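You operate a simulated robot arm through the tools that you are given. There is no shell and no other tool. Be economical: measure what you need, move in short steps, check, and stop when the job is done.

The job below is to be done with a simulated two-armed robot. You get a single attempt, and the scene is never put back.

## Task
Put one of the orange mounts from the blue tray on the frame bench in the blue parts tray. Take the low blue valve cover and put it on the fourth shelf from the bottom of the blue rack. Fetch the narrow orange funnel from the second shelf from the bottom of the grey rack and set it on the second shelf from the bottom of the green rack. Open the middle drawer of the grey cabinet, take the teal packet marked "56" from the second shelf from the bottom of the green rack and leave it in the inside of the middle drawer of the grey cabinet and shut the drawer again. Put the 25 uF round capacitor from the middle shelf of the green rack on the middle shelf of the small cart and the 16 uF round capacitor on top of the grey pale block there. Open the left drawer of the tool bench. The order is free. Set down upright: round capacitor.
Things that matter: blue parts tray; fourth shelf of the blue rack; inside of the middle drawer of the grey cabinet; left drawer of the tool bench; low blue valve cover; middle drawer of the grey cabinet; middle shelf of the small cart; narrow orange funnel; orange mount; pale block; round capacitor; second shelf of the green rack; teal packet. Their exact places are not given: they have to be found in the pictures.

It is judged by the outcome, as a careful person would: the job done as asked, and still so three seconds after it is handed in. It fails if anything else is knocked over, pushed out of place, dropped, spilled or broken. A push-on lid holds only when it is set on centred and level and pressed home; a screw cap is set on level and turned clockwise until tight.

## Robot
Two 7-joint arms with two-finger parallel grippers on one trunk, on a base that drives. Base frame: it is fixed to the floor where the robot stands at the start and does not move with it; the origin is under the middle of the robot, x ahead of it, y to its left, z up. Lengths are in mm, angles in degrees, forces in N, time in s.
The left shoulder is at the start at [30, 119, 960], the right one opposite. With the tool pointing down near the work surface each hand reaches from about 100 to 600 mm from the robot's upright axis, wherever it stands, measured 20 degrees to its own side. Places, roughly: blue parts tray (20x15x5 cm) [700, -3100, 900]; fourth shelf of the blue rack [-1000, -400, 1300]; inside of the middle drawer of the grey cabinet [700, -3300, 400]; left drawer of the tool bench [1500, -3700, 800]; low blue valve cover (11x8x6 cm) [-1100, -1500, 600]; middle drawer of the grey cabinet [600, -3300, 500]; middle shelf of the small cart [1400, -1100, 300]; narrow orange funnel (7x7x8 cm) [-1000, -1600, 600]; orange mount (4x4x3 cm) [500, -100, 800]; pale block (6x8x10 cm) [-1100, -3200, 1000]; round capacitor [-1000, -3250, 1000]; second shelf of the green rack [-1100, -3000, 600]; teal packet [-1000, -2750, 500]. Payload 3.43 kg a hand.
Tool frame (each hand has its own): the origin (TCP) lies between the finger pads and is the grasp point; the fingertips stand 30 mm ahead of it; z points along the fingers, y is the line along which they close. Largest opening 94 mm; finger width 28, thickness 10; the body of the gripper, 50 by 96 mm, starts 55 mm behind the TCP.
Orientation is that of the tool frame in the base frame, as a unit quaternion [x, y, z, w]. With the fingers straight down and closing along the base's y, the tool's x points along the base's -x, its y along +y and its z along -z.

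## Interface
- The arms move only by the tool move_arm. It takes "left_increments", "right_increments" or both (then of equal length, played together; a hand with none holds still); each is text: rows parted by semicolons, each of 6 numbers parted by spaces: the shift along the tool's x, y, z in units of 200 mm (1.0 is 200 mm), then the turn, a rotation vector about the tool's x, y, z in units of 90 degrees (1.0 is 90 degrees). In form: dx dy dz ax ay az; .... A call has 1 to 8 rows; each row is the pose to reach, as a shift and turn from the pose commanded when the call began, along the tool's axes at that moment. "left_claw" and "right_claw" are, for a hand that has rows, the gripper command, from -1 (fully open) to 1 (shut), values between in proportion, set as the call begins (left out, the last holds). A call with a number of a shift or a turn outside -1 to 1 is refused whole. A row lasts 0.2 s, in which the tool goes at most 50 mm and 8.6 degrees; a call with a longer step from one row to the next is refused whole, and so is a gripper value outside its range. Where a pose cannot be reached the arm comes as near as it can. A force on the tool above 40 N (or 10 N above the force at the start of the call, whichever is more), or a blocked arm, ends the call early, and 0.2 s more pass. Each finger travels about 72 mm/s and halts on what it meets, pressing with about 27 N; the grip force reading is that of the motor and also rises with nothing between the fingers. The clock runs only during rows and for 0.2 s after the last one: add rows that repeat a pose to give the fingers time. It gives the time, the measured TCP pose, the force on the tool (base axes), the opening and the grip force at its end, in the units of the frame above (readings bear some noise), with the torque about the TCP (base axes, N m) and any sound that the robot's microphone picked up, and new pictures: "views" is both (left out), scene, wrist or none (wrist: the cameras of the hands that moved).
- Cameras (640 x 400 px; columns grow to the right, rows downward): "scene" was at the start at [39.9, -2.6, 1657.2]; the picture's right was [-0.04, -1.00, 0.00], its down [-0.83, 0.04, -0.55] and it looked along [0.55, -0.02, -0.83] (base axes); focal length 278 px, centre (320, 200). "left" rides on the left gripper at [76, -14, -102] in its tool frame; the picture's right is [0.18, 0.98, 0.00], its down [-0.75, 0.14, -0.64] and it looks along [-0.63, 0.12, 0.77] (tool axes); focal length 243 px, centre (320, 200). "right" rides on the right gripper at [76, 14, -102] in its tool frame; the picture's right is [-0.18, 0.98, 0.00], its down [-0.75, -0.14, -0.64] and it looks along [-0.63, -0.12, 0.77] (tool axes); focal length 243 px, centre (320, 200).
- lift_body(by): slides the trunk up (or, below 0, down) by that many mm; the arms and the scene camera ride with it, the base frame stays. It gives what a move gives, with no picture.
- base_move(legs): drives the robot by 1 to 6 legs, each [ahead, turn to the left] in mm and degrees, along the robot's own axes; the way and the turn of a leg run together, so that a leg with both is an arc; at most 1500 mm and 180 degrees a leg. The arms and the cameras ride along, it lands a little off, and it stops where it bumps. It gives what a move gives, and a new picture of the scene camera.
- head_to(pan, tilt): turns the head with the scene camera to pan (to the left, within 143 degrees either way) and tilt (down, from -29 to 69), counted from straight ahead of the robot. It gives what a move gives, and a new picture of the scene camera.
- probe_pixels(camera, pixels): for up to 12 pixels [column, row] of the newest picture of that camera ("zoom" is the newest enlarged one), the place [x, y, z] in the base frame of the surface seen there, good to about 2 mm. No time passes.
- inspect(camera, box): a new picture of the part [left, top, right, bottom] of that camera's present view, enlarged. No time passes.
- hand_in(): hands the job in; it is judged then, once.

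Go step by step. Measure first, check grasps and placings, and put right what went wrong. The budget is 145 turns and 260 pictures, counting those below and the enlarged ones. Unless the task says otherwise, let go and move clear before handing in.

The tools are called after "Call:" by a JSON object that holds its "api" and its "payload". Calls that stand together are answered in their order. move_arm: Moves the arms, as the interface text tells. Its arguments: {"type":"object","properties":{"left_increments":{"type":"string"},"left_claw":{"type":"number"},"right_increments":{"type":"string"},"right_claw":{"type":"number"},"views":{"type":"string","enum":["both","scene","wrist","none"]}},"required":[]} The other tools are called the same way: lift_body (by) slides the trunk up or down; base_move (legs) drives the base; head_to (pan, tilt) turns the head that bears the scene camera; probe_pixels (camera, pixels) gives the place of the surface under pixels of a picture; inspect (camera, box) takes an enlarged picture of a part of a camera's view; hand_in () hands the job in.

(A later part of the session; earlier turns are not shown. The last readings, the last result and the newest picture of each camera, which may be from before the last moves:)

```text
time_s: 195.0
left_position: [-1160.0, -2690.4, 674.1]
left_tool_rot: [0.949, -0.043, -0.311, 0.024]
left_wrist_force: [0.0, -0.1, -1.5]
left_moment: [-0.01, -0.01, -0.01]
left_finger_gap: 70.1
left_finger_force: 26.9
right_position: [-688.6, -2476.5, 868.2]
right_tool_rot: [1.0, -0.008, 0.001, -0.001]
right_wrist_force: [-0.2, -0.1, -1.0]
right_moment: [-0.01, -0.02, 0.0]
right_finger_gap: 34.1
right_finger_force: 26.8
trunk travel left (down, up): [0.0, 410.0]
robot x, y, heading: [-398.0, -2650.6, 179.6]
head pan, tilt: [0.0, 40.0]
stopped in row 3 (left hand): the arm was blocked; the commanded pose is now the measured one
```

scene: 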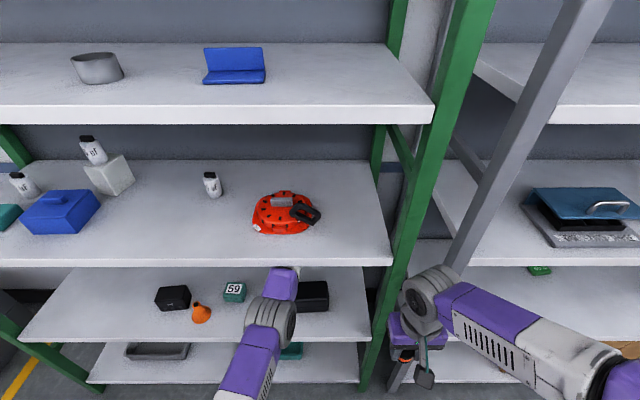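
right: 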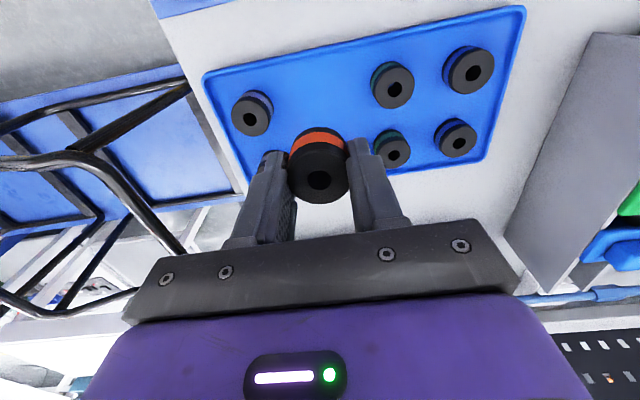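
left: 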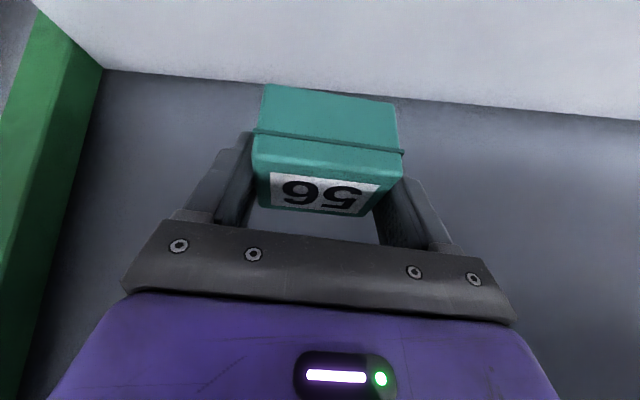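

Forearm still touches; back the base 60 mm (box gap is ~140), then raise.

Call:
{"api": "base_move", "payload": {"legs": [[-65, 0]]}}

Call:
{"api": "move_arm", "payload": {"left_increments": "-0.05 0 -0.07 0 -0.02 0; -0.1 0 -0.14 0 -0.04 0; -0.1 0 -0.14 0 -0.04 0", "views": "wrist"}}

Call:
{"api": "probe_pixels", "payload": {"camera": "left", "pixels": [[270, 90], [390, 108], [330, 98]]}}

```text
time_s: 196.0
left_position: [-1094.8, -2688.7, 681.7]
left_tool_rot: [0.947, -0.044, -0.318, 0.023]
left_wrist_force: [-0.2, 1.1, -0.9]
left_moment: [-0.01, 0.0, -0.02]
left_finger_gap: 70.1
left_finger_force: 27.3
right_position: [-621.8, -2475.8, 868.0]
right_tool_rot: [1.0, -0.008, 0.0, 0.0]
right_wrist_force: [0.7, -0.3, -0.8]
right_moment: [0.0, 0.03, 0.01]
right_finger_gap: 33.7
right_finger_force: 27.4
trunk travel left (down, up): [0.0, 410.0]
robot x, y, heading: [-331.3, -2648.7, 179.6]
head pan, tilt: [0.0, 40.0]
```

scene: 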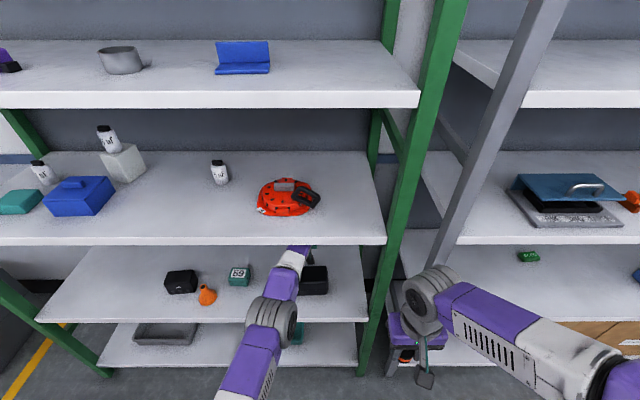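

```text
time_s: 197.0
left_position: [-1078.9, -2690.1, 667.4]
left_tool_rot: [0.948, -0.049, -0.312, 0.03]
left_wrist_force: [0.2, 0.3, -1.3]
left_moment: [0.0, 0.03, 0.0]
left_finger_gap: 70.1
left_finger_force: 27.0
right_position: [-621.9, -2477.1, 868.7]
right_tool_rot: [1.0, -0.008, 0.002, 0.0]
right_wrist_force: [-0.4, 1.1, -0.5]
right_moment: [0.02, -0.01, 0.0]
right_finger_gap: 33.6
right_finger_force: 27.3
trunk travel left (down, up): [0.0, 410.0]
robot x, y, heading: [-332.2, -2654.1, 179.9]
head pan, tilt: [0.0, 40.0]
stopped in row 3 (left hand): the arm was blocked; the commanded pose is now the measured one
```

left: 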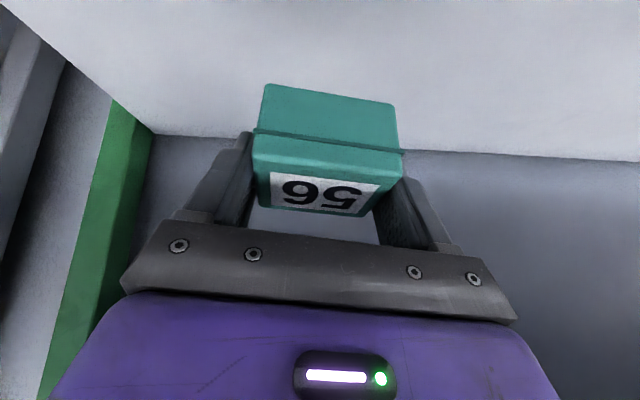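

```text
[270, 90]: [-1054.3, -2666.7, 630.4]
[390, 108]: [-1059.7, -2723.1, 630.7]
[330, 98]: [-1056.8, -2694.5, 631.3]
```

Probe the arm where it passes beneath shelf 3 to see what is touching.

Call:
{"api": "head_to", "payload": {"pan": 5, "tilt": 50}}

Call:
{"api": "inspect", "payload": {"camera": "scene", "box": [220, 130, 400, 300]}}

```text
time_s: 197.8
left_position: [-1079.8, -2689.3, 669.0]
left_tool_rot: [0.947, -0.05, -0.315, 0.028]
left_wrist_force: [0.2, -0.1, -1.1]
left_moment: [0.03, 0.02, 0.01]
left_finger_gap: 70.2
left_finger_force: 27.5
right_position: [-621.3, -2476.6, 867.2]
right_tool_rot: [1.0, -0.01, 0.002, -0.001]
right_wrist_force: [-0.2, -0.8, -1.0]
right_moment: [-0.01, -0.01, 0.02]
right_finger_gap: 33.8
right_finger_force: 27.1
trunk travel left (down, up): [0.0, 410.0]
robot x, y, heading: [-327.4, -2652.8, 179.5]
head pan, tilt: [5.0, 50.0]
```

scene: 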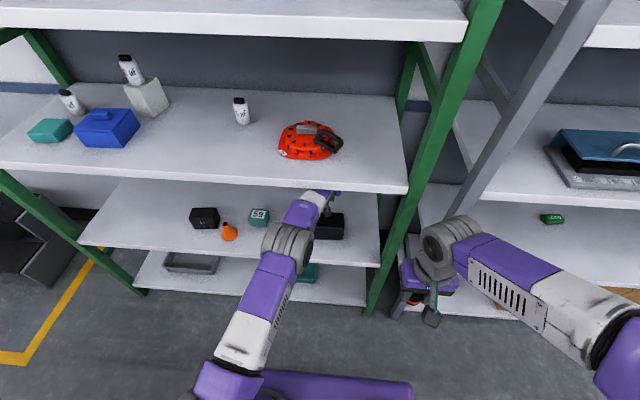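

```text
2.35 times, centred on (310, 215) of scene
```

zoom: 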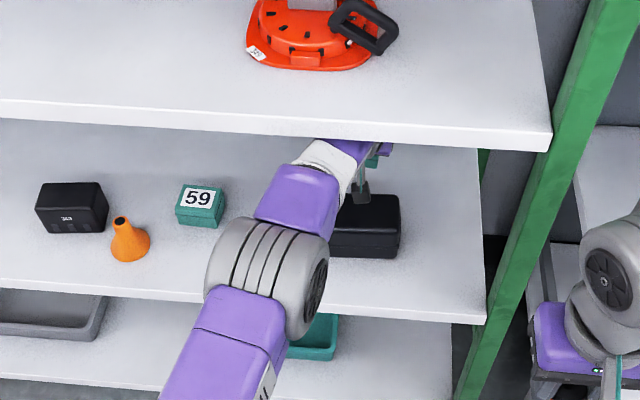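

Call:
{"api": "probe_pixels", "payload": {"camera": "zoom", "pixels": [[265, 225], [300, 180], [325, 152], [340, 145], [360, 148], [372, 150], [290, 235], [365, 190]]}}

```text
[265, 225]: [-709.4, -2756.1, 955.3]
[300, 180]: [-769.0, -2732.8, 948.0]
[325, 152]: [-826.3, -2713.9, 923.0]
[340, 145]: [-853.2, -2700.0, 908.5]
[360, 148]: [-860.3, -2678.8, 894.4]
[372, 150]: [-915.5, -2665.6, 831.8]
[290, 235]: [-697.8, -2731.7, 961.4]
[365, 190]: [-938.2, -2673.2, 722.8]
```

Forearm is only marginally touching at the shelf edge. Back 45 mm more (packet still 13 mm behind the box), then flatten the hand ~15° while raising.

Call:
{"api": "base_move", "payload": {"legs": [[-42, 0]]}}

Call:
{"api": "move_arm", "payload": {"left_increments": "-0.03 0 -0.015 0 -0.06 0; -0.07 0 -0.05 0 -0.12 0; -0.11 0 -0.09 0 -0.18 0; -0.15 0 -0.13 0 -0.2 0; -0.15 0 -0.13 0 -0.2 0", "views": "wrist"}}

Call:
{"api": "probe_pixels", "payload": {"camera": "left", "pixels": [[270, 90], [390, 108], [330, 98], [330, 20], [200, 20]]}}

```text
time_s: 198.6
left_position: [-1038.2, -2689.9, 673.1]
left_tool_rot: [0.947, -0.049, -0.317, 0.028]
left_wrist_force: [0.2, -1.1, -1.3]
left_moment: [0.01, 0.0, 0.0]
left_finger_gap: 70.2
left_finger_force: 27.1
right_position: [-579.9, -2476.5, 866.8]
right_tool_rot: [1.0, -0.009, 0.0, 0.0]
right_wrist_force: [0.4, 0.0, -0.2]
right_moment: [0.0, 0.0, -0.02]
right_finger_gap: 33.7
right_finger_force: 26.2
trunk travel left (down, up): [0.0, 410.0]
robot x, y, heading: [-291.4, -2652.1, 179.6]
head pan, tilt: [5.0, 50.0]
```

scene: 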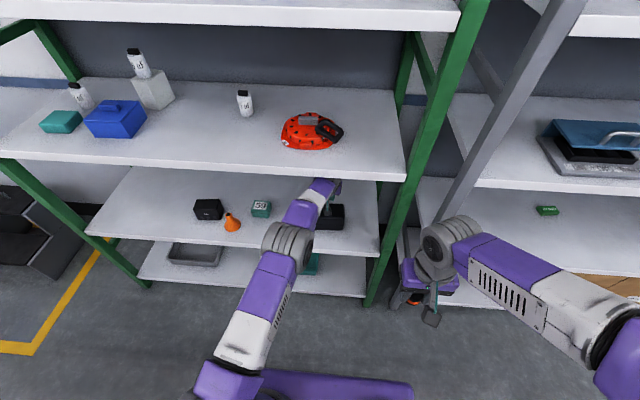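

```text
time_s: 199.8
left_position: [-1048.5, -2684.9, 711.5]
left_tool_rot: [0.885, -0.052, -0.463, 0.02]
left_wrist_force: [0.1, -1.0, -1.1]
left_moment: [0.01, 0.01, 0.0]
left_finger_gap: 70.0
left_finger_force: 26.7
right_position: [-579.5, -2475.5, 867.3]
right_tool_rot: [1.0, -0.009, 0.0, 0.0]
right_wrist_force: [0.3, -0.4, -0.6]
right_moment: [0.0, 0.01, 0.0]
right_finger_gap: 33.6
right_finger_force: 26.6
trunk travel left (down, up): [0.0, 410.0]
robot x, y, heading: [-287.6, -2650.2, 179.8]
head pan, tilt: [5.0, 50.0]
```

left: 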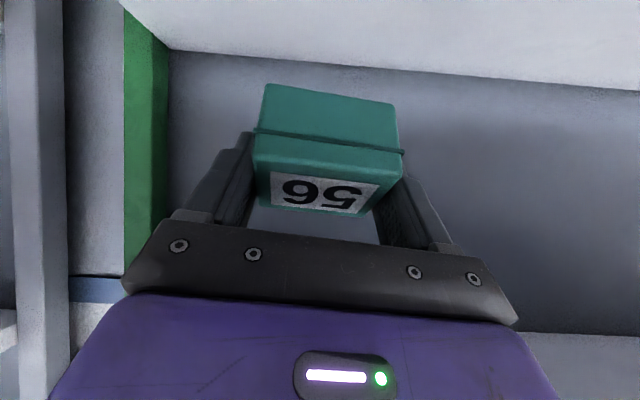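

```text
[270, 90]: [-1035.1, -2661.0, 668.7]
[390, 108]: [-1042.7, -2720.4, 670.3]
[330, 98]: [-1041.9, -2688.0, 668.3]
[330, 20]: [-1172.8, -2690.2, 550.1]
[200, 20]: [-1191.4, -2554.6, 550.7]
```

Packet bottom at 668 clears the box. Back out 320 mm and check the shelf, then look at the east side.

Call:
{"api": "base_move", "payload": {"legs": [[-320, 0]]}}

Call:
{"api": "head_to", "payload": {"pan": 135, "tilt": 25}}

```text
time_s: 202.0
left_position: [-725.8, -2686.0, 712.5]
left_tool_rot: [0.885, -0.054, -0.462, 0.02]
left_wrist_force: [-0.3, 0.7, -0.8]
left_moment: [0.0, -0.01, -0.01]
left_finger_gap: 70.1
left_finger_force: 27.0
right_position: [-258.2, -2477.0, 867.5]
right_tool_rot: [1.0, -0.009, -0.001, 0.0]
right_wrist_force: [-0.6, 0.8, -1.1]
right_moment: [-0.01, 0.02, 0.02]
right_finger_gap: 33.9
right_finger_force: 27.1
trunk travel left (down, up): [0.0, 410.0]
robot x, y, heading: [28.9, -2655.1, 179.5]
head pan, tilt: [5.0, 50.0]
```

scene: 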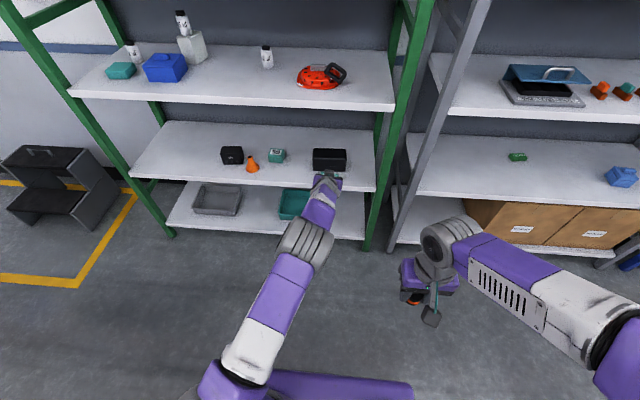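

```text
time_s: 204.1
left_position: [-726.2, -2685.4, 711.1]
left_tool_rot: [0.885, -0.053, -0.461, 0.02]
left_wrist_force: [-0.3, 0.4, -0.8]
left_moment: [0.01, -0.03, 0.01]
left_finger_gap: 70.0
left_finger_force: 27.4
right_position: [-257.8, -2478.2, 866.3]
right_tool_rot: [1.0, -0.009, 0.001, -0.001]
right_wrist_force: [0.3, -0.4, -0.5]
right_moment: [0.01, -0.02, -0.01]
right_finger_gap: 34.1
right_finger_force: 26.3
trunk travel left (down, up): [0.0, 410.0]
robot x, y, heading: [31.5, -2657.0, 179.5]
head pan, tilt: [135.0, 25.0]
```

scene: 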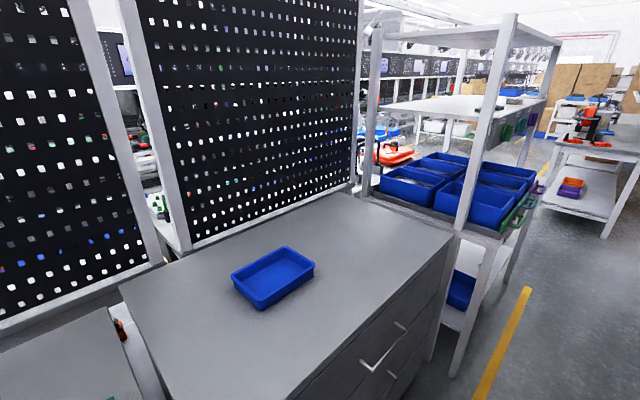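

The grey cabinet with the blue parts tray (275,278) stands on the east side; drawer handles near (383,350),(400,325). Probe.

Call:
{"api": "probe_pixels", "payload": {"camera": "scene", "pixels": [[272, 285], [232, 275], [290, 250], [313, 267], [258, 305], [275, 398], [450, 240], [383, 350], [400, 325], [430, 330], [392, 378], [340, 195]]}}

Call:
{"api": "inspect", "payload": {"camera": "scene", "box": [290, 250, 480, 400]}}

```text
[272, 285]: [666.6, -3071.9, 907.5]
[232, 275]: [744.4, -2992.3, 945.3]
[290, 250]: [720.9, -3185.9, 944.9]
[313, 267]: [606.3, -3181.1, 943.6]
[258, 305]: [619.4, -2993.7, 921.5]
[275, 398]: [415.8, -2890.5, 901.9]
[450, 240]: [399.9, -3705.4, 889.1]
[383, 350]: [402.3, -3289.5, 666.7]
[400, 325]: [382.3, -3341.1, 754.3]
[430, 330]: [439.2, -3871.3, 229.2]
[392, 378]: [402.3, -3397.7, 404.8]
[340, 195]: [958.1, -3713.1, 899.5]
```

```text
2.67 times, centred on (385, 325) of scene
```

zoom: 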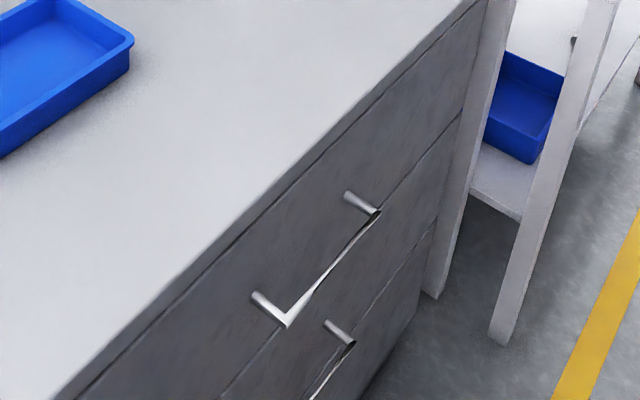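

Cabinet front x≈402, top 900; tray x 606–745, y −2992…−3186, rim 945, floor ≈907. Raise trunk, retract the left hand, and drive in front of the tray facing east.

Call:
{"api": "lift_body", "payload": {"by": 330}}

Call:
{"api": "move_arm", "payload": {"left_increments": "0.13 0 -0.19 0 0.05 0; 0.26 0 -0.38 0 0.1 0; 0.39 0 -0.57 0 0.15 0; 0.52 0 -0.76 0 0.2 0; 0.65 0 -0.945 0 0.25 0; 0.65 0 -0.945 0 0.25 0", "views": "none"}}

Call:
{"api": "base_move", "payload": {"legs": [[0, 90.5], [283, 0], [0, 90]]}}

Call:
{"api": "head_to", "payload": {"pan": -10, "tilt": 50}}

```text
time_s: 207.3
left_position: [-726.9, -2686.3, 1041.6]
left_tool_rot: [0.886, -0.053, -0.461, 0.02]
left_wrist_force: [1.2, 1.3, -1.5]
left_moment: [-0.04, 0.01, 0.0]
left_finger_gap: 69.8
left_finger_force: 26.8
right_position: [-258.5, -2478.9, 1196.1]
right_tool_rot: [1.0, -0.008, 0.001, 0.0]
right_wrist_force: [0.1, -0.7, 0.0]
right_moment: [-0.02, 0.0, -0.01]
right_finger_gap: 33.8
right_finger_force: 26.9
trunk travel left (down, up): [-330.0, 80.0]
robot x, y, heading: [31.2, -2656.7, 179.5]
head pan, tilt: [135.0, 25.0]
```

```text
time_s: 208.7
left_position: [-497.4, -2703.8, 1044.7]
left_tool_rot: [0.959, -0.047, -0.279, 0.03]
left_wrist_force: [-0.2, 0.0, -1.2]
left_moment: [-0.02, -0.02, 0.02]
left_finger_gap: 69.9
left_finger_force: 27.0
right_position: [-259.1, -2476.5, 1196.7]
right_tool_rot: [1.0, -0.009, 0.001, 0.0]
right_wrist_force: [-0.8, 0.3, -0.1]
right_moment: [0.0, 0.0, -0.03]
right_finger_gap: 33.9
right_finger_force: 27.0
trunk travel left (down, up): [-330.0, 80.0]
robot x, y, heading: [28.2, -2653.5, 179.8]
head pan, tilt: [135.0, 25.0]
```

```text
time_s: 218.4
left_position: [561.2, -2875.8, 1043.3]
left_tool_rot: [0.04, 0.959, 0.032, 0.28]
left_wrist_force: [0.1, 0.3, -1.5]
left_moment: [-0.03, -0.01, 0.03]
left_finger_gap: 70.1
left_finger_force: 26.7
right_position: [326.2, -3106.7, 1196.9]
right_tool_rot: [0.0, 1.0, -0.001, 0.001]
right_wrist_force: [-0.4, -0.3, -0.7]
right_moment: [0.01, 0.02, 0.0]
right_finger_gap: 34.0
right_finger_force: 27.4
trunk travel left (down, up): [-330.0, 80.0]
robot x, y, heading: [35.3, -2935.4, 0.8]
head pan, tilt: [135.0, 25.0]
```

scene: 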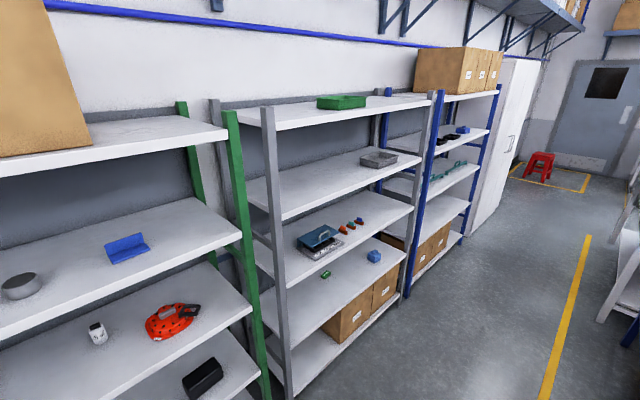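

```text
time_s: 220.7
left_position: [561.1, -2875.4, 1043.4]
left_tool_rot: [0.04, 0.959, 0.032, 0.28]
left_wrist_force: [-0.1, -0.7, -1.2]
left_moment: [-0.01, 0.0, 0.0]
left_finger_gap: 69.9
left_finger_force: 27.3
right_position: [326.1, -3106.8, 1196.7]
right_tool_rot: [0.0, 1.0, 0.0, -0.001]
right_wrist_force: [0.6, -0.5, -0.2]
right_moment: [-0.01, 0.0, -0.01]
right_finger_gap: 33.9
right_finger_force: 27.2
trunk travel left (down, up): [-330.0, 80.0]
robot x, y, heading: [32.0, -2936.5, 0.5]
head pan, tilt: [-10.0, 50.0]
```

scene: 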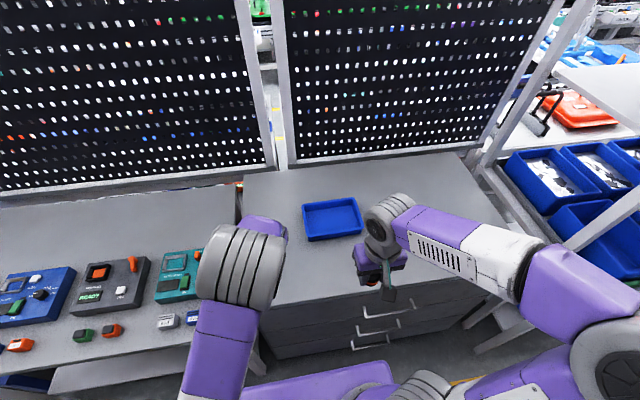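

Tray visible at (332,220). Advance the base 25 mm and move the right hand out over the tray.

Call:
{"api": "base_move", "payload": {"legs": [[25, 0]]}}

Call:
{"api": "move_arm", "payload": {"right_increments": "-0.2 0.01 0.05 0 0 0; -0.4 0.02 0.1 0 0 0; -0.6 0.03 0.15 0 0 0; -0.8 0.04 0.2 0 0 0; -0.98 0.05 0.3 0 0 0; -0.98 0.05 0.3 0 0 0", "views": "wrist"}}

```text
time_s: 221.5
left_position: [585.0, -2875.9, 1044.0]
left_tool_rot: [0.04, 0.959, 0.032, 0.28]
left_wrist_force: [0.0, 0.1, -0.9]
left_moment: [0.0, 0.01, 0.0]
left_finger_gap: 70.1
left_finger_force: 26.9
right_position: [350.1, -3105.0, 1198.4]
right_tool_rot: [0.001, 1.0, 0.0, 0.0]
right_wrist_force: [-0.7, -0.5, -1.0]
right_moment: [-0.01, 0.02, 0.0]
right_finger_gap: 33.9
right_finger_force: 26.7
trunk travel left (down, up): [-330.0, 80.0]
robot x, y, heading: [62.9, -2932.1, 0.8]
head pan, tilt: [-10.0, 50.0]
```

scene: 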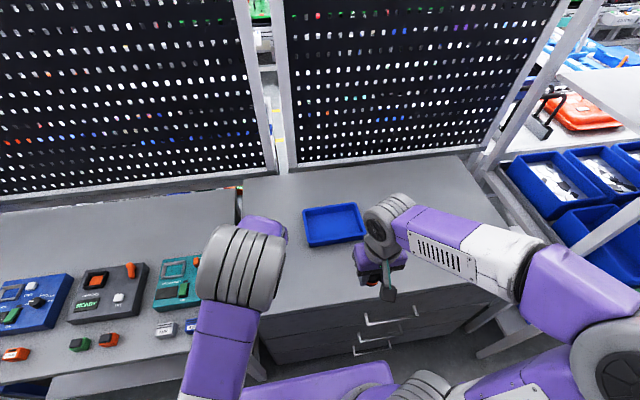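

```text
time_s: 222.9
left_position: [584.3, -2876.3, 1043.8]
left_tool_rot: [0.04, 0.958, 0.032, 0.281]
left_wrist_force: [0.5, 0.5, -1.8]
left_moment: [0.0, 0.01, 0.01]
left_finger_gap: 70.2
left_finger_force: 27.2
right_position: [546.5, -3097.7, 1137.0]
right_tool_rot: [0.001, 1.0, 0.0, 0.0]
right_wrist_force: [-0.2, -0.3, -0.3]
right_moment: [-0.01, -0.02, -0.01]
right_finger_gap: 33.8
right_finger_force: 27.8
trunk travel left (down, up): [-330.0, 80.0]
robot x, y, heading: [61.6, -2937.2, 0.7]
head pan, tilt: [-10.0, 50.0]
```

right: 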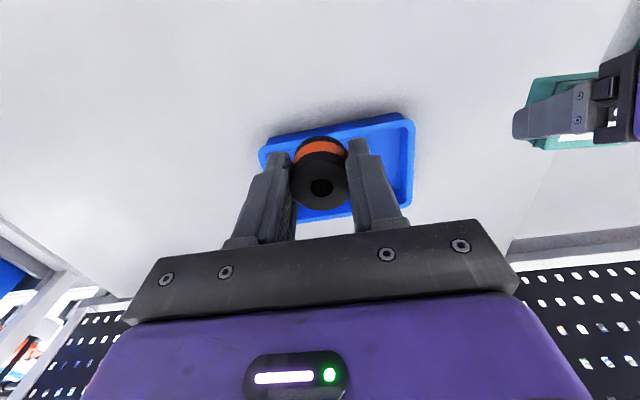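

Tray is right ahead. Move over it to z 975.

Call:
{"api": "move_arm", "payload": {"right_increments": "-0.2 0.01 0.1 0 0 0; -0.4 0.02 0.2 0 0 0; -0.54 0.02 0.36 0 0 0; -0.54 0.02 0.59 0 0 0; -0.54 0.02 0.81 0 0 0; -0.54 0.02 0.81 0 0 0", "views": "wrist"}}

Call:
{"api": "probe_pixels", "payload": {"camera": "right", "pixels": [[320, 100], [270, 100], [400, 100], [320, 60], [380, 60], [320, 30]]}}

```text
time_s: 224.3
left_position: [584.9, -2876.2, 1044.8]
left_tool_rot: [0.039, 0.959, 0.032, 0.28]
left_wrist_force: [-0.2, -0.1, -0.7]
left_moment: [0.01, 0.01, 0.01]
left_finger_gap: 70.3
left_finger_force: 27.0
right_position: [654.1, -3093.2, 976.2]
right_tool_rot: [0.001, 1.0, 0.001, 0.0]
right_wrist_force: [0.0, -0.2, 0.0]
right_moment: [-0.01, -0.01, -0.06]
right_finger_gap: 33.8
right_finger_force: 27.4
trunk travel left (down, up): [-330.0, 80.0]
robot x, y, heading: [57.6, -2934.7, 0.3]
head pan, tilt: [-10.0, 50.0]
```

right: 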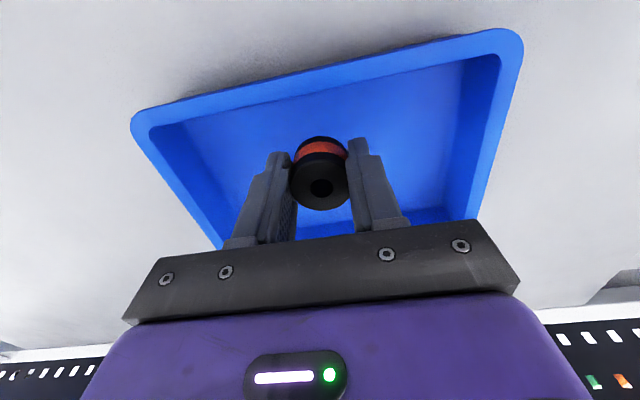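

```text
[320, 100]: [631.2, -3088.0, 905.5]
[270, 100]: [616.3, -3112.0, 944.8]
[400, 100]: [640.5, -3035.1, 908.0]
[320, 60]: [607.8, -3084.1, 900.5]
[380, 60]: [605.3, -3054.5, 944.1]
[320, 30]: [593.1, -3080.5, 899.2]
```

Well inside the tray. Lower 34 mm to set the mount on the floor, checking force.

Call:
{"api": "move_arm", "payload": {"right_increments": "0 0 0.1 0 0 0; 0 0 0.16 0 0 0; 0 0 0.18 0 0 0; 0 0 0.18 0 0 0", "views": "none"}}

Call:
{"api": "move_arm", "payload": {"right_increments": "0 0 0 0 0 0; 0 0 0 0 0 0; 0 0 -0.1 0 0 0; 0 0 -0.3 0 0 0; 0 0 -0.5 0 0 0; 0.1 0 -0.7 0 0 0", "right_claw": -0.3, "views": "wrist"}}

```text
time_s: 225.3
left_position: [583.5, -2876.1, 1045.8]
left_tool_rot: [0.041, 0.958, 0.031, 0.281]
left_wrist_force: [-0.8, 0.8, -1.4]
left_moment: [0.03, 0.01, 0.02]
left_finger_gap: 70.0
left_finger_force: 27.2
right_position: [652.8, -3093.1, 941.9]
right_tool_rot: [0.001, 1.0, 0.0, 0.003]
right_wrist_force: [-3.7, -2.3, 21.2]
right_moment: [-0.07, 0.22, -0.06]
right_finger_gap: 34.1
right_finger_force: 27.5
trunk travel left (down, up): [-330.0, 80.0]
robot x, y, heading: [58.9, -2934.7, 0.6]
head pan, tilt: [-10.0, 50.0]
```

```text
time_s: 226.7
left_position: [585.0, -2875.7, 1045.0]
left_tool_rot: [0.039, 0.959, 0.032, 0.28]
left_wrist_force: [0.7, -0.2, -0.9]
left_moment: [0.02, -0.03, -0.02]
left_finger_gap: 70.1
left_finger_force: 27.0
right_position: [632.4, -3091.9, 1079.1]
right_tool_rot: [0.0, 1.0, 0.0, 0.001]
right_wrist_force: [-1.1, 0.5, 1.0]
right_moment: [0.0, -0.01, -0.01]
right_finger_gap: 61.1
right_finger_force: 0.0
trunk travel left (down, up): [-330.0, 80.0]
robot x, y, heading: [63.4, -2938.7, 0.6]
head pan, tilt: [-10.0, 50.0]
```

right: 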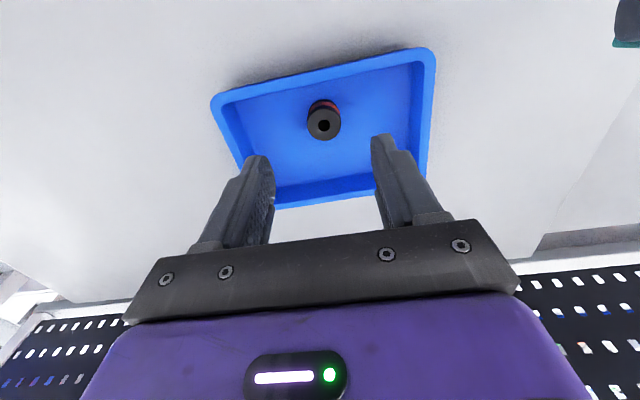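

Mount rests in the tray. Now back off and move in front of the middle drawer, rolling the right hand 90° for the horizontal handle bar.

Call:
{"api": "base_move", "payload": {"legs": [[-230, 0], [0, -90.5], [212, 0], [0, 90]]}}

Call:
{"api": "move_arm", "payload": {"right_increments": "0.1 0 0.05 0 0 0.095; 0.2 0 0.1 0 0 0.19; 0.3 0 0.15 0 0 0.285; 0.4 0 0.2 0 0 0.38; 0.5 0 0.25 0 0 0.475; 0.6 0 0.3 0 0 0.57; 0.6 0 0.4 0 0 0.665; 0.6 0 0.5 0 0 0.76", "right_claw": -0.5, "views": "none"}}

Call:
{"api": "move_arm", "payload": {"right_increments": "0 0 0 -0.0784 -0.015 0.0321; 0 0 0 -0.1569 -0.03 0.0641; 0 0 0 -0.2353 -0.045 0.0962; 0 0 0 -0.3137 -0.06 0.1283; 0 0 0 -0.3921 -0.075 0.1604; 0 0 0 -0.4706 -0.09 0.1924; 0 0 0 -0.549 -0.105 0.2245; 0 0 0 -0.549 -0.105 0.2245", "views": "both"}}

```text
time_s: 237.3
left_position: [358.5, -3094.3, 1043.4]
left_tool_rot: [0.045, 0.959, 0.03, 0.28]
left_wrist_force: [0.8, 0.6, -1.0]
left_moment: [0.01, 0.01, 0.02]
left_finger_gap: 70.2
left_finger_force: 26.7
right_position: [405.8, -3312.6, 1078.1]
right_tool_rot: [0.005, 1.0, 0.0, 0.0]
right_wrist_force: [1.3, -0.4, -0.1]
right_moment: [-0.03, -0.02, -0.01]
right_finger_gap: 61.2
right_finger_force: 0.0
trunk travel left (down, up): [-330.0, 80.0]
robot x, y, heading: [-168.9, -3151.1, -0.1]
head pan, tilt: [-10.0, 50.0]
```

scene: 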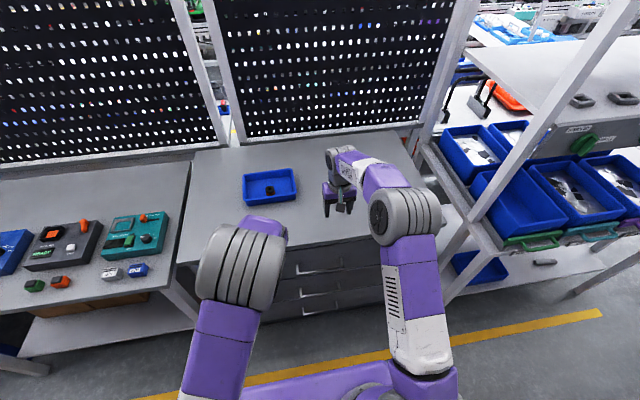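

```text
time_s: 239.1
left_position: [359.7, -3094.1, 1044.5]
left_tool_rot: [0.044, 0.958, 0.031, 0.28]
left_wrist_force: [0.2, -0.5, -0.9]
left_moment: [0.0, 0.02, 0.03]
left_finger_gap: 69.7
left_finger_force: 27.4
right_position: [285.4, -3310.1, 978.7]
right_tool_rot: [0.568, 0.823, 0.0, 0.0]
right_wrist_force: [-0.3, -0.6, -0.1]
right_moment: [-0.01, 0.01, 0.04]
right_finger_gap: 70.5
right_finger_force: 0.2
trunk travel left (down, up): [-330.0, 80.0]
robot x, y, heading: [-167.0, -3147.8, -0.0]
head pan, tilt: [-10.0, 50.0]
```

```text
time_s: 240.9
left_position: [358.2, -3095.2, 1043.7]
left_tool_rot: [0.045, 0.958, 0.03, 0.28]
left_wrist_force: [0.6, 0.0, -1.4]
left_moment: [-0.01, -0.02, 0.0]
left_finger_gap: 70.2
left_finger_force: 26.9
right_position: [285.0, -3309.9, 978.1]
right_tool_rot: [0.645, 0.637, 0.298, 0.3]
right_wrist_force: [-0.4, 0.0, 1.7]
right_moment: [0.0, -0.02, 0.01]
right_finger_gap: 70.5
right_finger_force: 0.0
trunk travel left (down, up): [-330.0, 80.0]
robot x, y, heading: [-170.2, -3148.0, -0.3]
head pan, tilt: [-10.0, 50.0]
```

scene: 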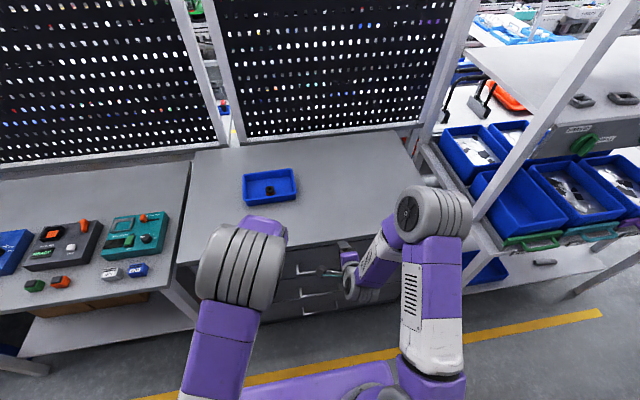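
right: 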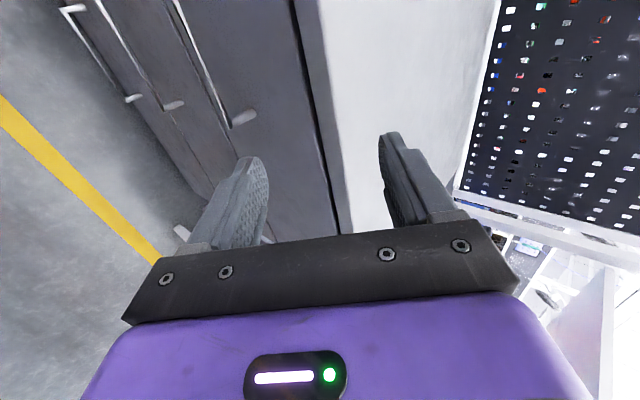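

Roll/pitch achieved (p = 40°). Probe the three handle bars in the right camera view.

Call:
{"api": "probe_pixels", "payload": {"camera": "right", "pixels": [[243, 118], [208, 60], [229, 118], [173, 104], [162, 98], [135, 52], [133, 98], [98, 50], [155, 92], [123, 35], [300, 100], [215, 75]]}}

Call:
{"api": "inspect", "payload": {"camera": "right", "box": [60, 0, 280, 140]}}

Call:
{"api": "probe_pixels", "payload": {"camera": "scene", "pixels": [[305, 270], [318, 294], [302, 293], [335, 291], [322, 307]]}}

```text
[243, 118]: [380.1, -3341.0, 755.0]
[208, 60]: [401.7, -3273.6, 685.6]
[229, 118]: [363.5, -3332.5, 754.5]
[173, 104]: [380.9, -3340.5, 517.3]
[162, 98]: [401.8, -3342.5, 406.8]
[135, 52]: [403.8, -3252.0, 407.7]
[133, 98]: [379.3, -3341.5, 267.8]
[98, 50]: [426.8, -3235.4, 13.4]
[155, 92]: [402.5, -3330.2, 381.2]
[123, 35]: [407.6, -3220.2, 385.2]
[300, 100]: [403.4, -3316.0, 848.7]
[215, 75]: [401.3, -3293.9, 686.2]
```

```text
2.86 times, centred on (170, 70) of right
```

zoom: 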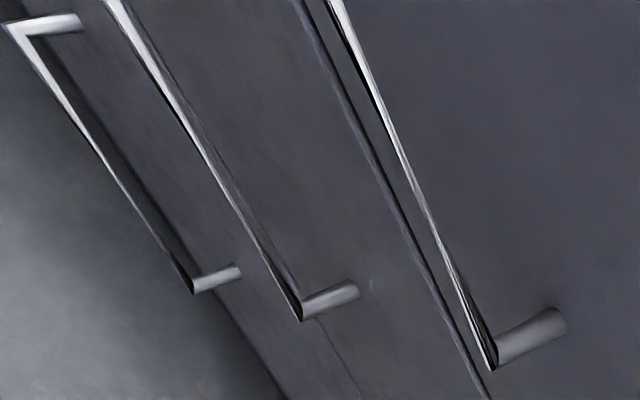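

```text
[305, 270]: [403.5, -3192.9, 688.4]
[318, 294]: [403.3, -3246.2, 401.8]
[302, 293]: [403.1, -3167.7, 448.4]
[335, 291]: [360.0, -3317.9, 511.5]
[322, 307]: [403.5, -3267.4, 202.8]
```

Middle handle bar at x≈360, z≈515, y −3341…−3243; face 403. Retract the left hand, lower the trunk, and bring the right hand to bar height.

Call:
{"api": "move_arm", "payload": {"left_increments": "0.16 0 -0.103 0 0 0; 0.32 0 -0.206 0 0 0; 0.48 0 -0.308 0 0 0; 0.64 0 -0.41 0 0 0; 0.8 0 -0.513 0 0 0; 0.8 0 -0.513 0 0 0", "right_increments": "0 0 0 0 0 0; 0 0 0 0 0 0; 0 0 0 0 0 0; 0 0 0 0 0 0; 0 0 0 0 0 0; 0 0 0 0 0 0", "right_claw": 0.2, "views": "none"}}

Call:
{"api": "lift_body", "payload": {"by": -330}}

Call:
{"api": "move_arm", "payload": {"right_increments": "0.05 -0.12 0.1 0 0 0; 0.07 -0.24 0.2 0 0 0; 0.07 -0.36 0.3 0 0 0; 0.07 -0.483 0.405 0 0 0; 0.07 -0.483 0.405 0 0 0", "views": "both"}}

```text
time_s: 242.3
left_position: [186.6, -3089.4, 1045.5]
left_tool_rot: [0.045, 0.959, 0.031, 0.279]
left_wrist_force: [-0.3, 0.1, -0.5]
left_moment: [0.02, -0.02, 0.0]
left_finger_gap: 70.1
left_finger_force: 26.1
left hand out of reach, approached as far as the arm can: row 5, 6
right_position: [284.1, -3310.8, 978.7]
right_tool_rot: [0.645, 0.636, 0.297, 0.301]
right_wrist_force: [0.1, -0.2, 0.5]
right_moment: [-0.01, 0.01, -0.01]
right_finger_gap: 37.4
right_finger_force: 0.2
trunk travel left (down, up): [-330.0, 80.0]
robot x, y, heading: [-169.0, -3145.6, 0.4]
head pan, tilt: [-10.0, 50.0]
```

```text
time_s: 245.6
left_position: [187.1, -3089.6, 716.2]
left_tool_rot: [0.044, 0.959, 0.031, 0.28]
left_wrist_force: [0.2, 0.8, -0.8]
left_moment: [0.01, -0.01, -0.03]
left_finger_gap: 69.9
left_finger_force: 27.0
right_position: [285.6, -3310.5, 649.2]
right_tool_rot: [0.644, 0.637, 0.297, 0.301]
right_wrist_force: [-0.7, -0.2, -0.4]
right_moment: [0.03, -0.01, 0.01]
right_finger_gap: 37.5
right_finger_force: 0.1
trunk travel left (down, up): [0.0, 410.0]
robot x, y, heading: [-170.2, -3150.5, 0.2]
head pan, tilt: [-10.0, 50.0]
```

```text
time_s: 246.8
left_position: [186.7, -3091.2, 715.6]
left_tool_rot: [0.044, 0.959, 0.031, 0.279]
left_wrist_force: [-0.1, -0.3, -1.0]
left_moment: [0.01, 0.01, -0.01]
left_finger_gap: 70.2
left_finger_force: 26.7
right_position: [283.7, -3297.3, 523.0]
right_tool_rot: [0.645, 0.637, 0.297, 0.301]
right_wrist_force: [0.2, 0.0, -0.4]
right_moment: [0.04, -0.03, -0.01]
right_finger_gap: 37.6
right_finger_force: 0.0
trunk travel left (down, up): [0.0, 410.0]
robot x, y, heading: [-167.1, -3148.4, -0.0]
head pan, tilt: [-10.0, 50.0]
```

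scene: 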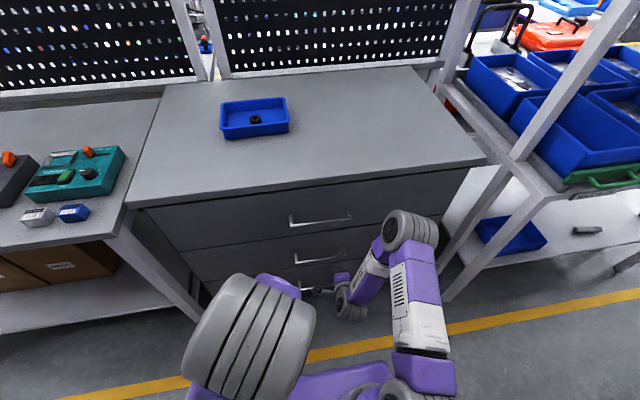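
right: 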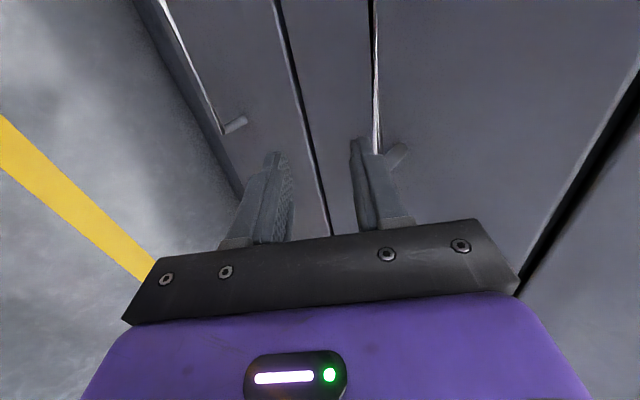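

Call:
{"api": "probe_pixels", "payload": {"camera": "right", "pixels": [[374, 60], [377, 120], [378, 140], [397, 152], [375, 90]]}}

Call:
{"api": "probe_pixels", "payload": {"camera": "scene", "pixels": [[318, 262], [297, 258], [340, 254], [305, 287]]}}

Call:
{"api": "inspect", "payload": {"camera": "scene", "box": [270, 200, 390, 300]}}

```text
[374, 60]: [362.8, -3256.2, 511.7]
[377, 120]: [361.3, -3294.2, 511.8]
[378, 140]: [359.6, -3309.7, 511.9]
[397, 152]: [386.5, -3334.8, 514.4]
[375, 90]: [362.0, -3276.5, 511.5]
```

```text
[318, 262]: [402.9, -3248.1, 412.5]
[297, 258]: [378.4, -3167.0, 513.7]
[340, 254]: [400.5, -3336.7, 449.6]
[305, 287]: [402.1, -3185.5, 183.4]
```

```text
4.00 times, centred on (330, 250) of scene
```

zoom: 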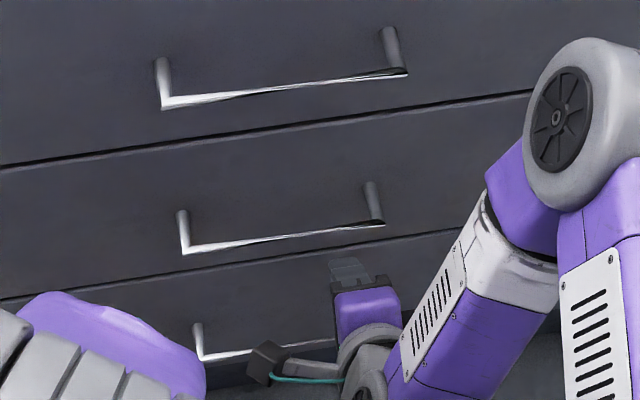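

Bar is centred at y≈-3253, x 362, z 513. Shift the right hand to its centre, advance the base 40, then move onto the bar.

Call:
{"api": "move_arm", "payload": {"right_increments": "0.1 0 0 0 0 0; 0.2 0 0 0 0 0; 0.2 0 0 0 0 0", "views": "none"}}

Call:
{"api": "base_move", "payload": {"legs": [[40, 0]]}}

Call:
{"api": "inspect", "payload": {"camera": "right", "box": [200, 80, 480, 255]}}

Call:
{"api": "probe_pixels", "payload": {"camera": "zoom", "pixels": [[390, 20], [395, 60], [400, 100], [405, 140], [380, 40], [410, 60]]}}

```text
time_s: 247.6
left_position: [187.4, -3089.7, 716.3]
left_tool_rot: [0.046, 0.959, 0.031, 0.278]
left_wrist_force: [-0.1, 0.6, -1.8]
left_moment: [0.0, 0.0, -0.01]
left_finger_gap: 70.1
left_finger_force: 27.0
right_position: [285.1, -3256.8, 522.3]
right_tool_rot: [0.644, 0.637, 0.297, 0.301]
right_wrist_force: [-1.5, -0.8, 0.0]
right_moment: [0.01, -0.03, -0.03]
right_finger_gap: 37.5
right_finger_force: 0.0
trunk travel left (down, up): [0.0, 410.0]
robot x, y, heading: [-168.0, -3149.9, -0.0]
head pan, tilt: [-10.0, 50.0]
```

```text
time_s: 248.6
left_position: [226.1, -3089.8, 715.7]
left_tool_rot: [0.045, 0.959, 0.03, 0.279]
left_wrist_force: [0.3, -0.1, -1.5]
left_moment: [0.0, 0.01, -0.02]
left_finger_gap: 70.1
left_finger_force: 26.8
right_position: [322.0, -3257.1, 521.8]
right_tool_rot: [0.645, 0.638, 0.296, 0.299]
right_wrist_force: [-0.5, 0.3, -0.1]
right_moment: [-0.03, -0.06, 0.03]
right_finger_gap: 37.6
right_finger_force: 0.0
trunk travel left (down, up): [0.0, 410.0]
robot x, y, heading: [-127.8, -3147.1, -0.2]
head pan, tilt: [-10.0, 50.0]
stopped in leg 1: the force on the tool passed its limit at 46 N (the readings are from after the stop); the commanded pose is now the measured one
```

scene: 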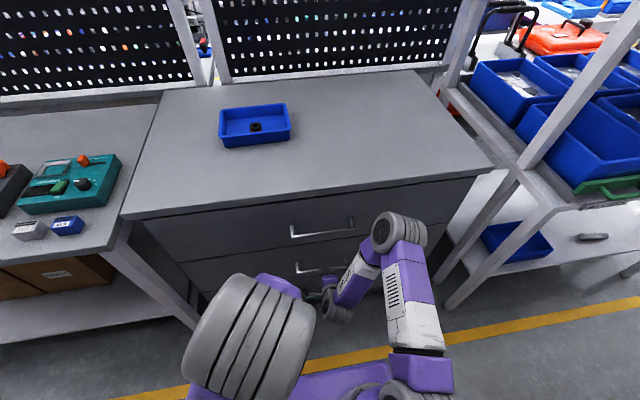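

```text
2.29 times, centred on (340, 168) of right
```

zoom: 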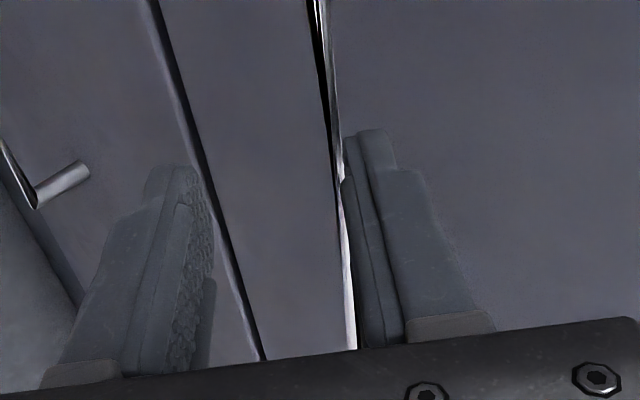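

```text
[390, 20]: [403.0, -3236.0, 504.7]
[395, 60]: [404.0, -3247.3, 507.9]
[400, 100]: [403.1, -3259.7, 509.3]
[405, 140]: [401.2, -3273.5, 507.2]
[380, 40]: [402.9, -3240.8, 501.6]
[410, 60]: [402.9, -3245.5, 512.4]
```

The bar brushed the upper finger tip. Back 12 mm along the fingers, shift up across by 17 mm, then advance.

Call:
{"api": "move_arm", "payload": {"right_increments": "0 0 -0.06 0 0 0; 0 0.045 -0.06 0 0 0; 0 0.085 -0.06 0 0 0; 0 0.085 -0.06 0 0 0", "right_claw": 0.15, "views": "wrist"}}

Call:
{"api": "probe_pixels", "payload": {"camera": "right", "pixels": [[330, 60], [325, 80], [335, 100], [320, 120]]}}

```text
time_s: 249.6
left_position: [226.5, -3089.9, 716.4]
left_tool_rot: [0.045, 0.959, 0.031, 0.28]
left_wrist_force: [0.3, -0.3, -0.8]
left_moment: [-0.02, 0.01, 0.04]
left_finger_gap: 69.9
left_finger_force: 27.2
right_position: [324.0, -3256.7, 543.2]
right_tool_rot: [0.646, 0.637, 0.295, 0.299]
right_wrist_force: [0.4, 0.0, 0.0]
right_moment: [0.02, 0.01, -0.03]
right_finger_gap: 40.1
right_finger_force: 0.0
trunk travel left (down, up): [0.0, 410.0]
robot x, y, heading: [-131.7, -3149.1, 0.1]
head pan, tilt: [-10.0, 50.0]
```

right: 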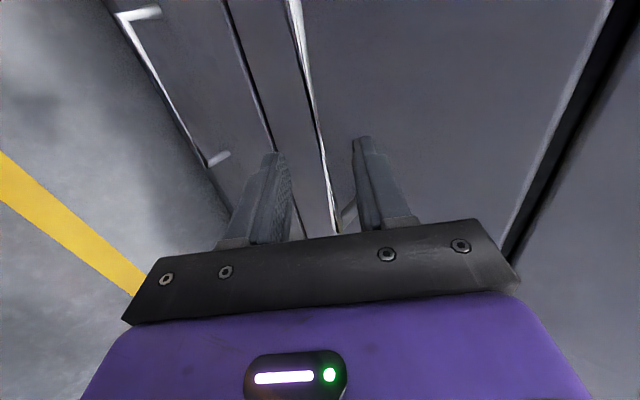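

```text
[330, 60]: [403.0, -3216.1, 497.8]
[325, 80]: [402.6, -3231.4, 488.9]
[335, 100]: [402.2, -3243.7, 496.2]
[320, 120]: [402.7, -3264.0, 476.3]
```

Bar now centred between fingers (y_t 1.5, 48 mm ahead). Advance 36 mm and close.

Call:
{"api": "move_arm", "payload": {"right_increments": "0 0.005 0.09 0 0 0; 0 0.008 0.18 0 0 0; 0 0.008 0.18 0 0 0", "views": "none"}}

Call:
{"api": "move_arm", "payload": {"right_increments": "0 0 0 0 0 0; 0 0 0 0 0 0; 0 0 0 0 0 0; 0 0 0 0 0 0", "right_claw": 1, "views": "wrist"}}

```text
time_s: 250.4
left_position: [226.9, -3089.8, 716.7]
left_tool_rot: [0.045, 0.959, 0.031, 0.279]
left_wrist_force: [0.9, -0.2, -2.0]
left_moment: [0.0, 0.0, 0.01]
left_finger_gap: 69.8
left_finger_force: 27.3
right_position: [353.9, -3257.6, 522.0]
right_tool_rot: [0.644, 0.639, 0.296, 0.299]
right_wrist_force: [-0.3, -0.3, -0.1]
right_moment: [-0.01, -0.02, 0.02]
right_finger_gap: 40.2
right_finger_force: 0.1
trunk travel left (down, up): [0.0, 410.0]
robot x, y, heading: [-129.5, -3149.0, 0.2]
head pan, tilt: [-10.0, 50.0]
```

```text
time_s: 251.4
left_position: [226.4, -3091.0, 715.2]
left_tool_rot: [0.045, 0.959, 0.031, 0.279]
left_wrist_force: [0.5, -1.0, -1.1]
left_moment: [0.03, -0.02, -0.02]
left_finger_gap: 70.3
left_finger_force: 27.0
right_position: [351.2, -3258.5, 520.2]
right_tool_rot: [0.646, 0.638, 0.295, 0.298]
right_wrist_force: [-4.9, 0.7, -8.0]
right_moment: [-0.4, 0.12, 0.33]
right_finger_gap: 13.9
right_finger_force: 45.1
trunk travel left (down, up): [0.0, 410.0]
robot x, y, heading: [-131.8, -3145.3, -0.2]
head pan, tilt: [-10.0, 50.0]
```

right: 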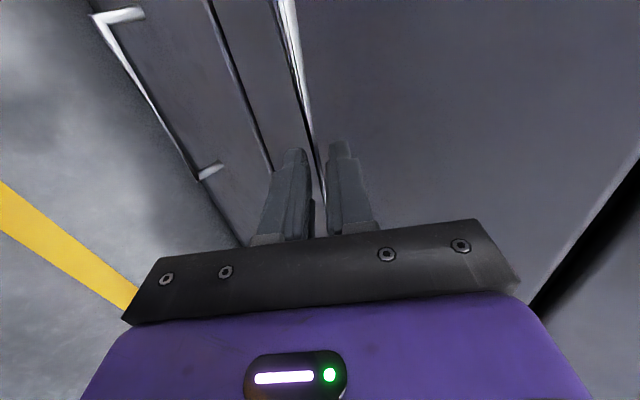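

Bar gripped (gap 14). Pull the drawer by driving back 320 mm.

Call:
{"api": "base_move", "payload": {"legs": [[-320, 0]]}}

Call:
{"api": "head_to", "payload": {"pan": -5, "tilt": 50}}

```text
time_s: 253.5
left_position: [-95.0, -3089.0, 716.3]
left_tool_rot: [0.045, 0.959, 0.031, 0.278]
left_wrist_force: [0.4, -0.6, -1.6]
left_moment: [0.01, -0.02, 0.0]
left_finger_gap: 70.1
left_finger_force: 27.2
right_position: [29.3, -3257.3, 520.4]
right_tool_rot: [0.646, 0.638, 0.296, 0.297]
right_wrist_force: [1.0, 15.9, -19.3]
right_moment: [-0.43, 0.22, 0.34]
right_finger_gap: 13.6
right_finger_force: 44.4
trunk travel left (down, up): [0.0, 410.0]
robot x, y, heading: [-451.5, -3147.5, -0.0]
head pan, tilt: [-10.0, 50.0]
```

scene: 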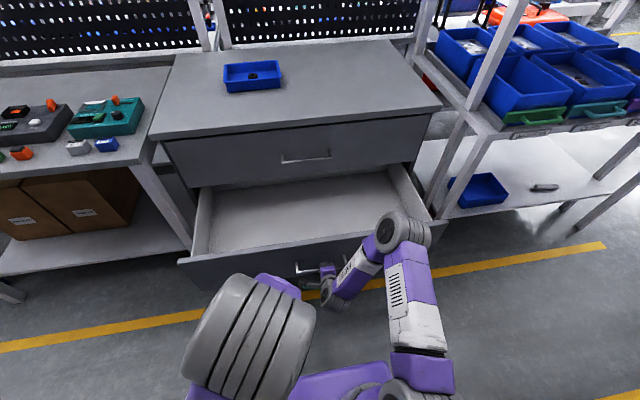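

```text
time_s: 254.2
left_position: [-96.4, -3089.4, 716.6]
left_tool_rot: [0.045, 0.959, 0.031, 0.28]
left_wrist_force: [0.1, 0.2, -0.7]
left_moment: [0.03, -0.01, -0.02]
left_finger_gap: 70.4
left_finger_force: 27.3
right_position: [30.9, -3257.4, 521.3]
right_tool_rot: [0.646, 0.639, 0.295, 0.297]
right_wrist_force: [-1.6, 2.9, -5.5]
right_moment: [-0.96, 0.11, -0.33]
right_finger_gap: 13.8
right_finger_force: 44.5
trunk travel left (down, up): [0.0, 410.0]
robot x, y, heading: [-451.7, -3146.3, -0.1]
head pan, tilt: [-5.0, 50.0]
```

scene: 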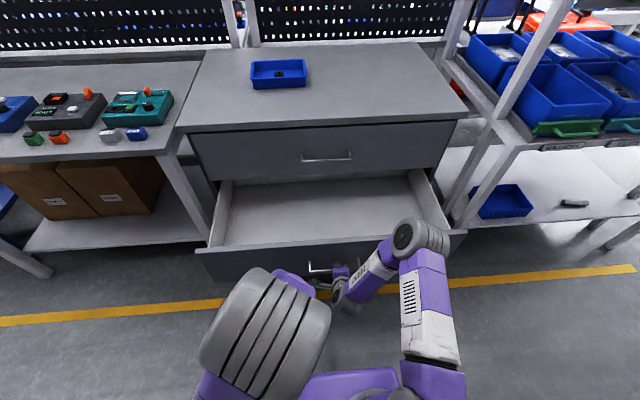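

Drawer is open ~320 mm. Probe its interior.

Call:
{"api": "probe_pixels", "payload": {"camera": "scene", "pixels": [[310, 200], [270, 220], [245, 200], [310, 245], [225, 215], [220, 245], [300, 160], [300, 230]]}}

Call:
{"api": "inspect", "payload": {"camera": "left", "box": [0, 0, 640, 400]}}

```text
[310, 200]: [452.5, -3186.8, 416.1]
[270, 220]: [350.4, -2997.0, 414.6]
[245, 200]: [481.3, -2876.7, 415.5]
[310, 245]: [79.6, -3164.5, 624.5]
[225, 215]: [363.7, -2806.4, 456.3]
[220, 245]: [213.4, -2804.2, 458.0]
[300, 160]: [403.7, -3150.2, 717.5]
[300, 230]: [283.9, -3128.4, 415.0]
```

```text
1.00 times, centred on (320, 200) of left (not enlarged: the box is as wide or as high as the picture)
```

zoom: 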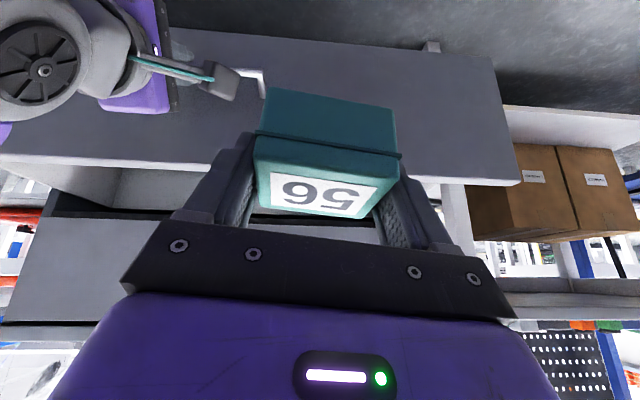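

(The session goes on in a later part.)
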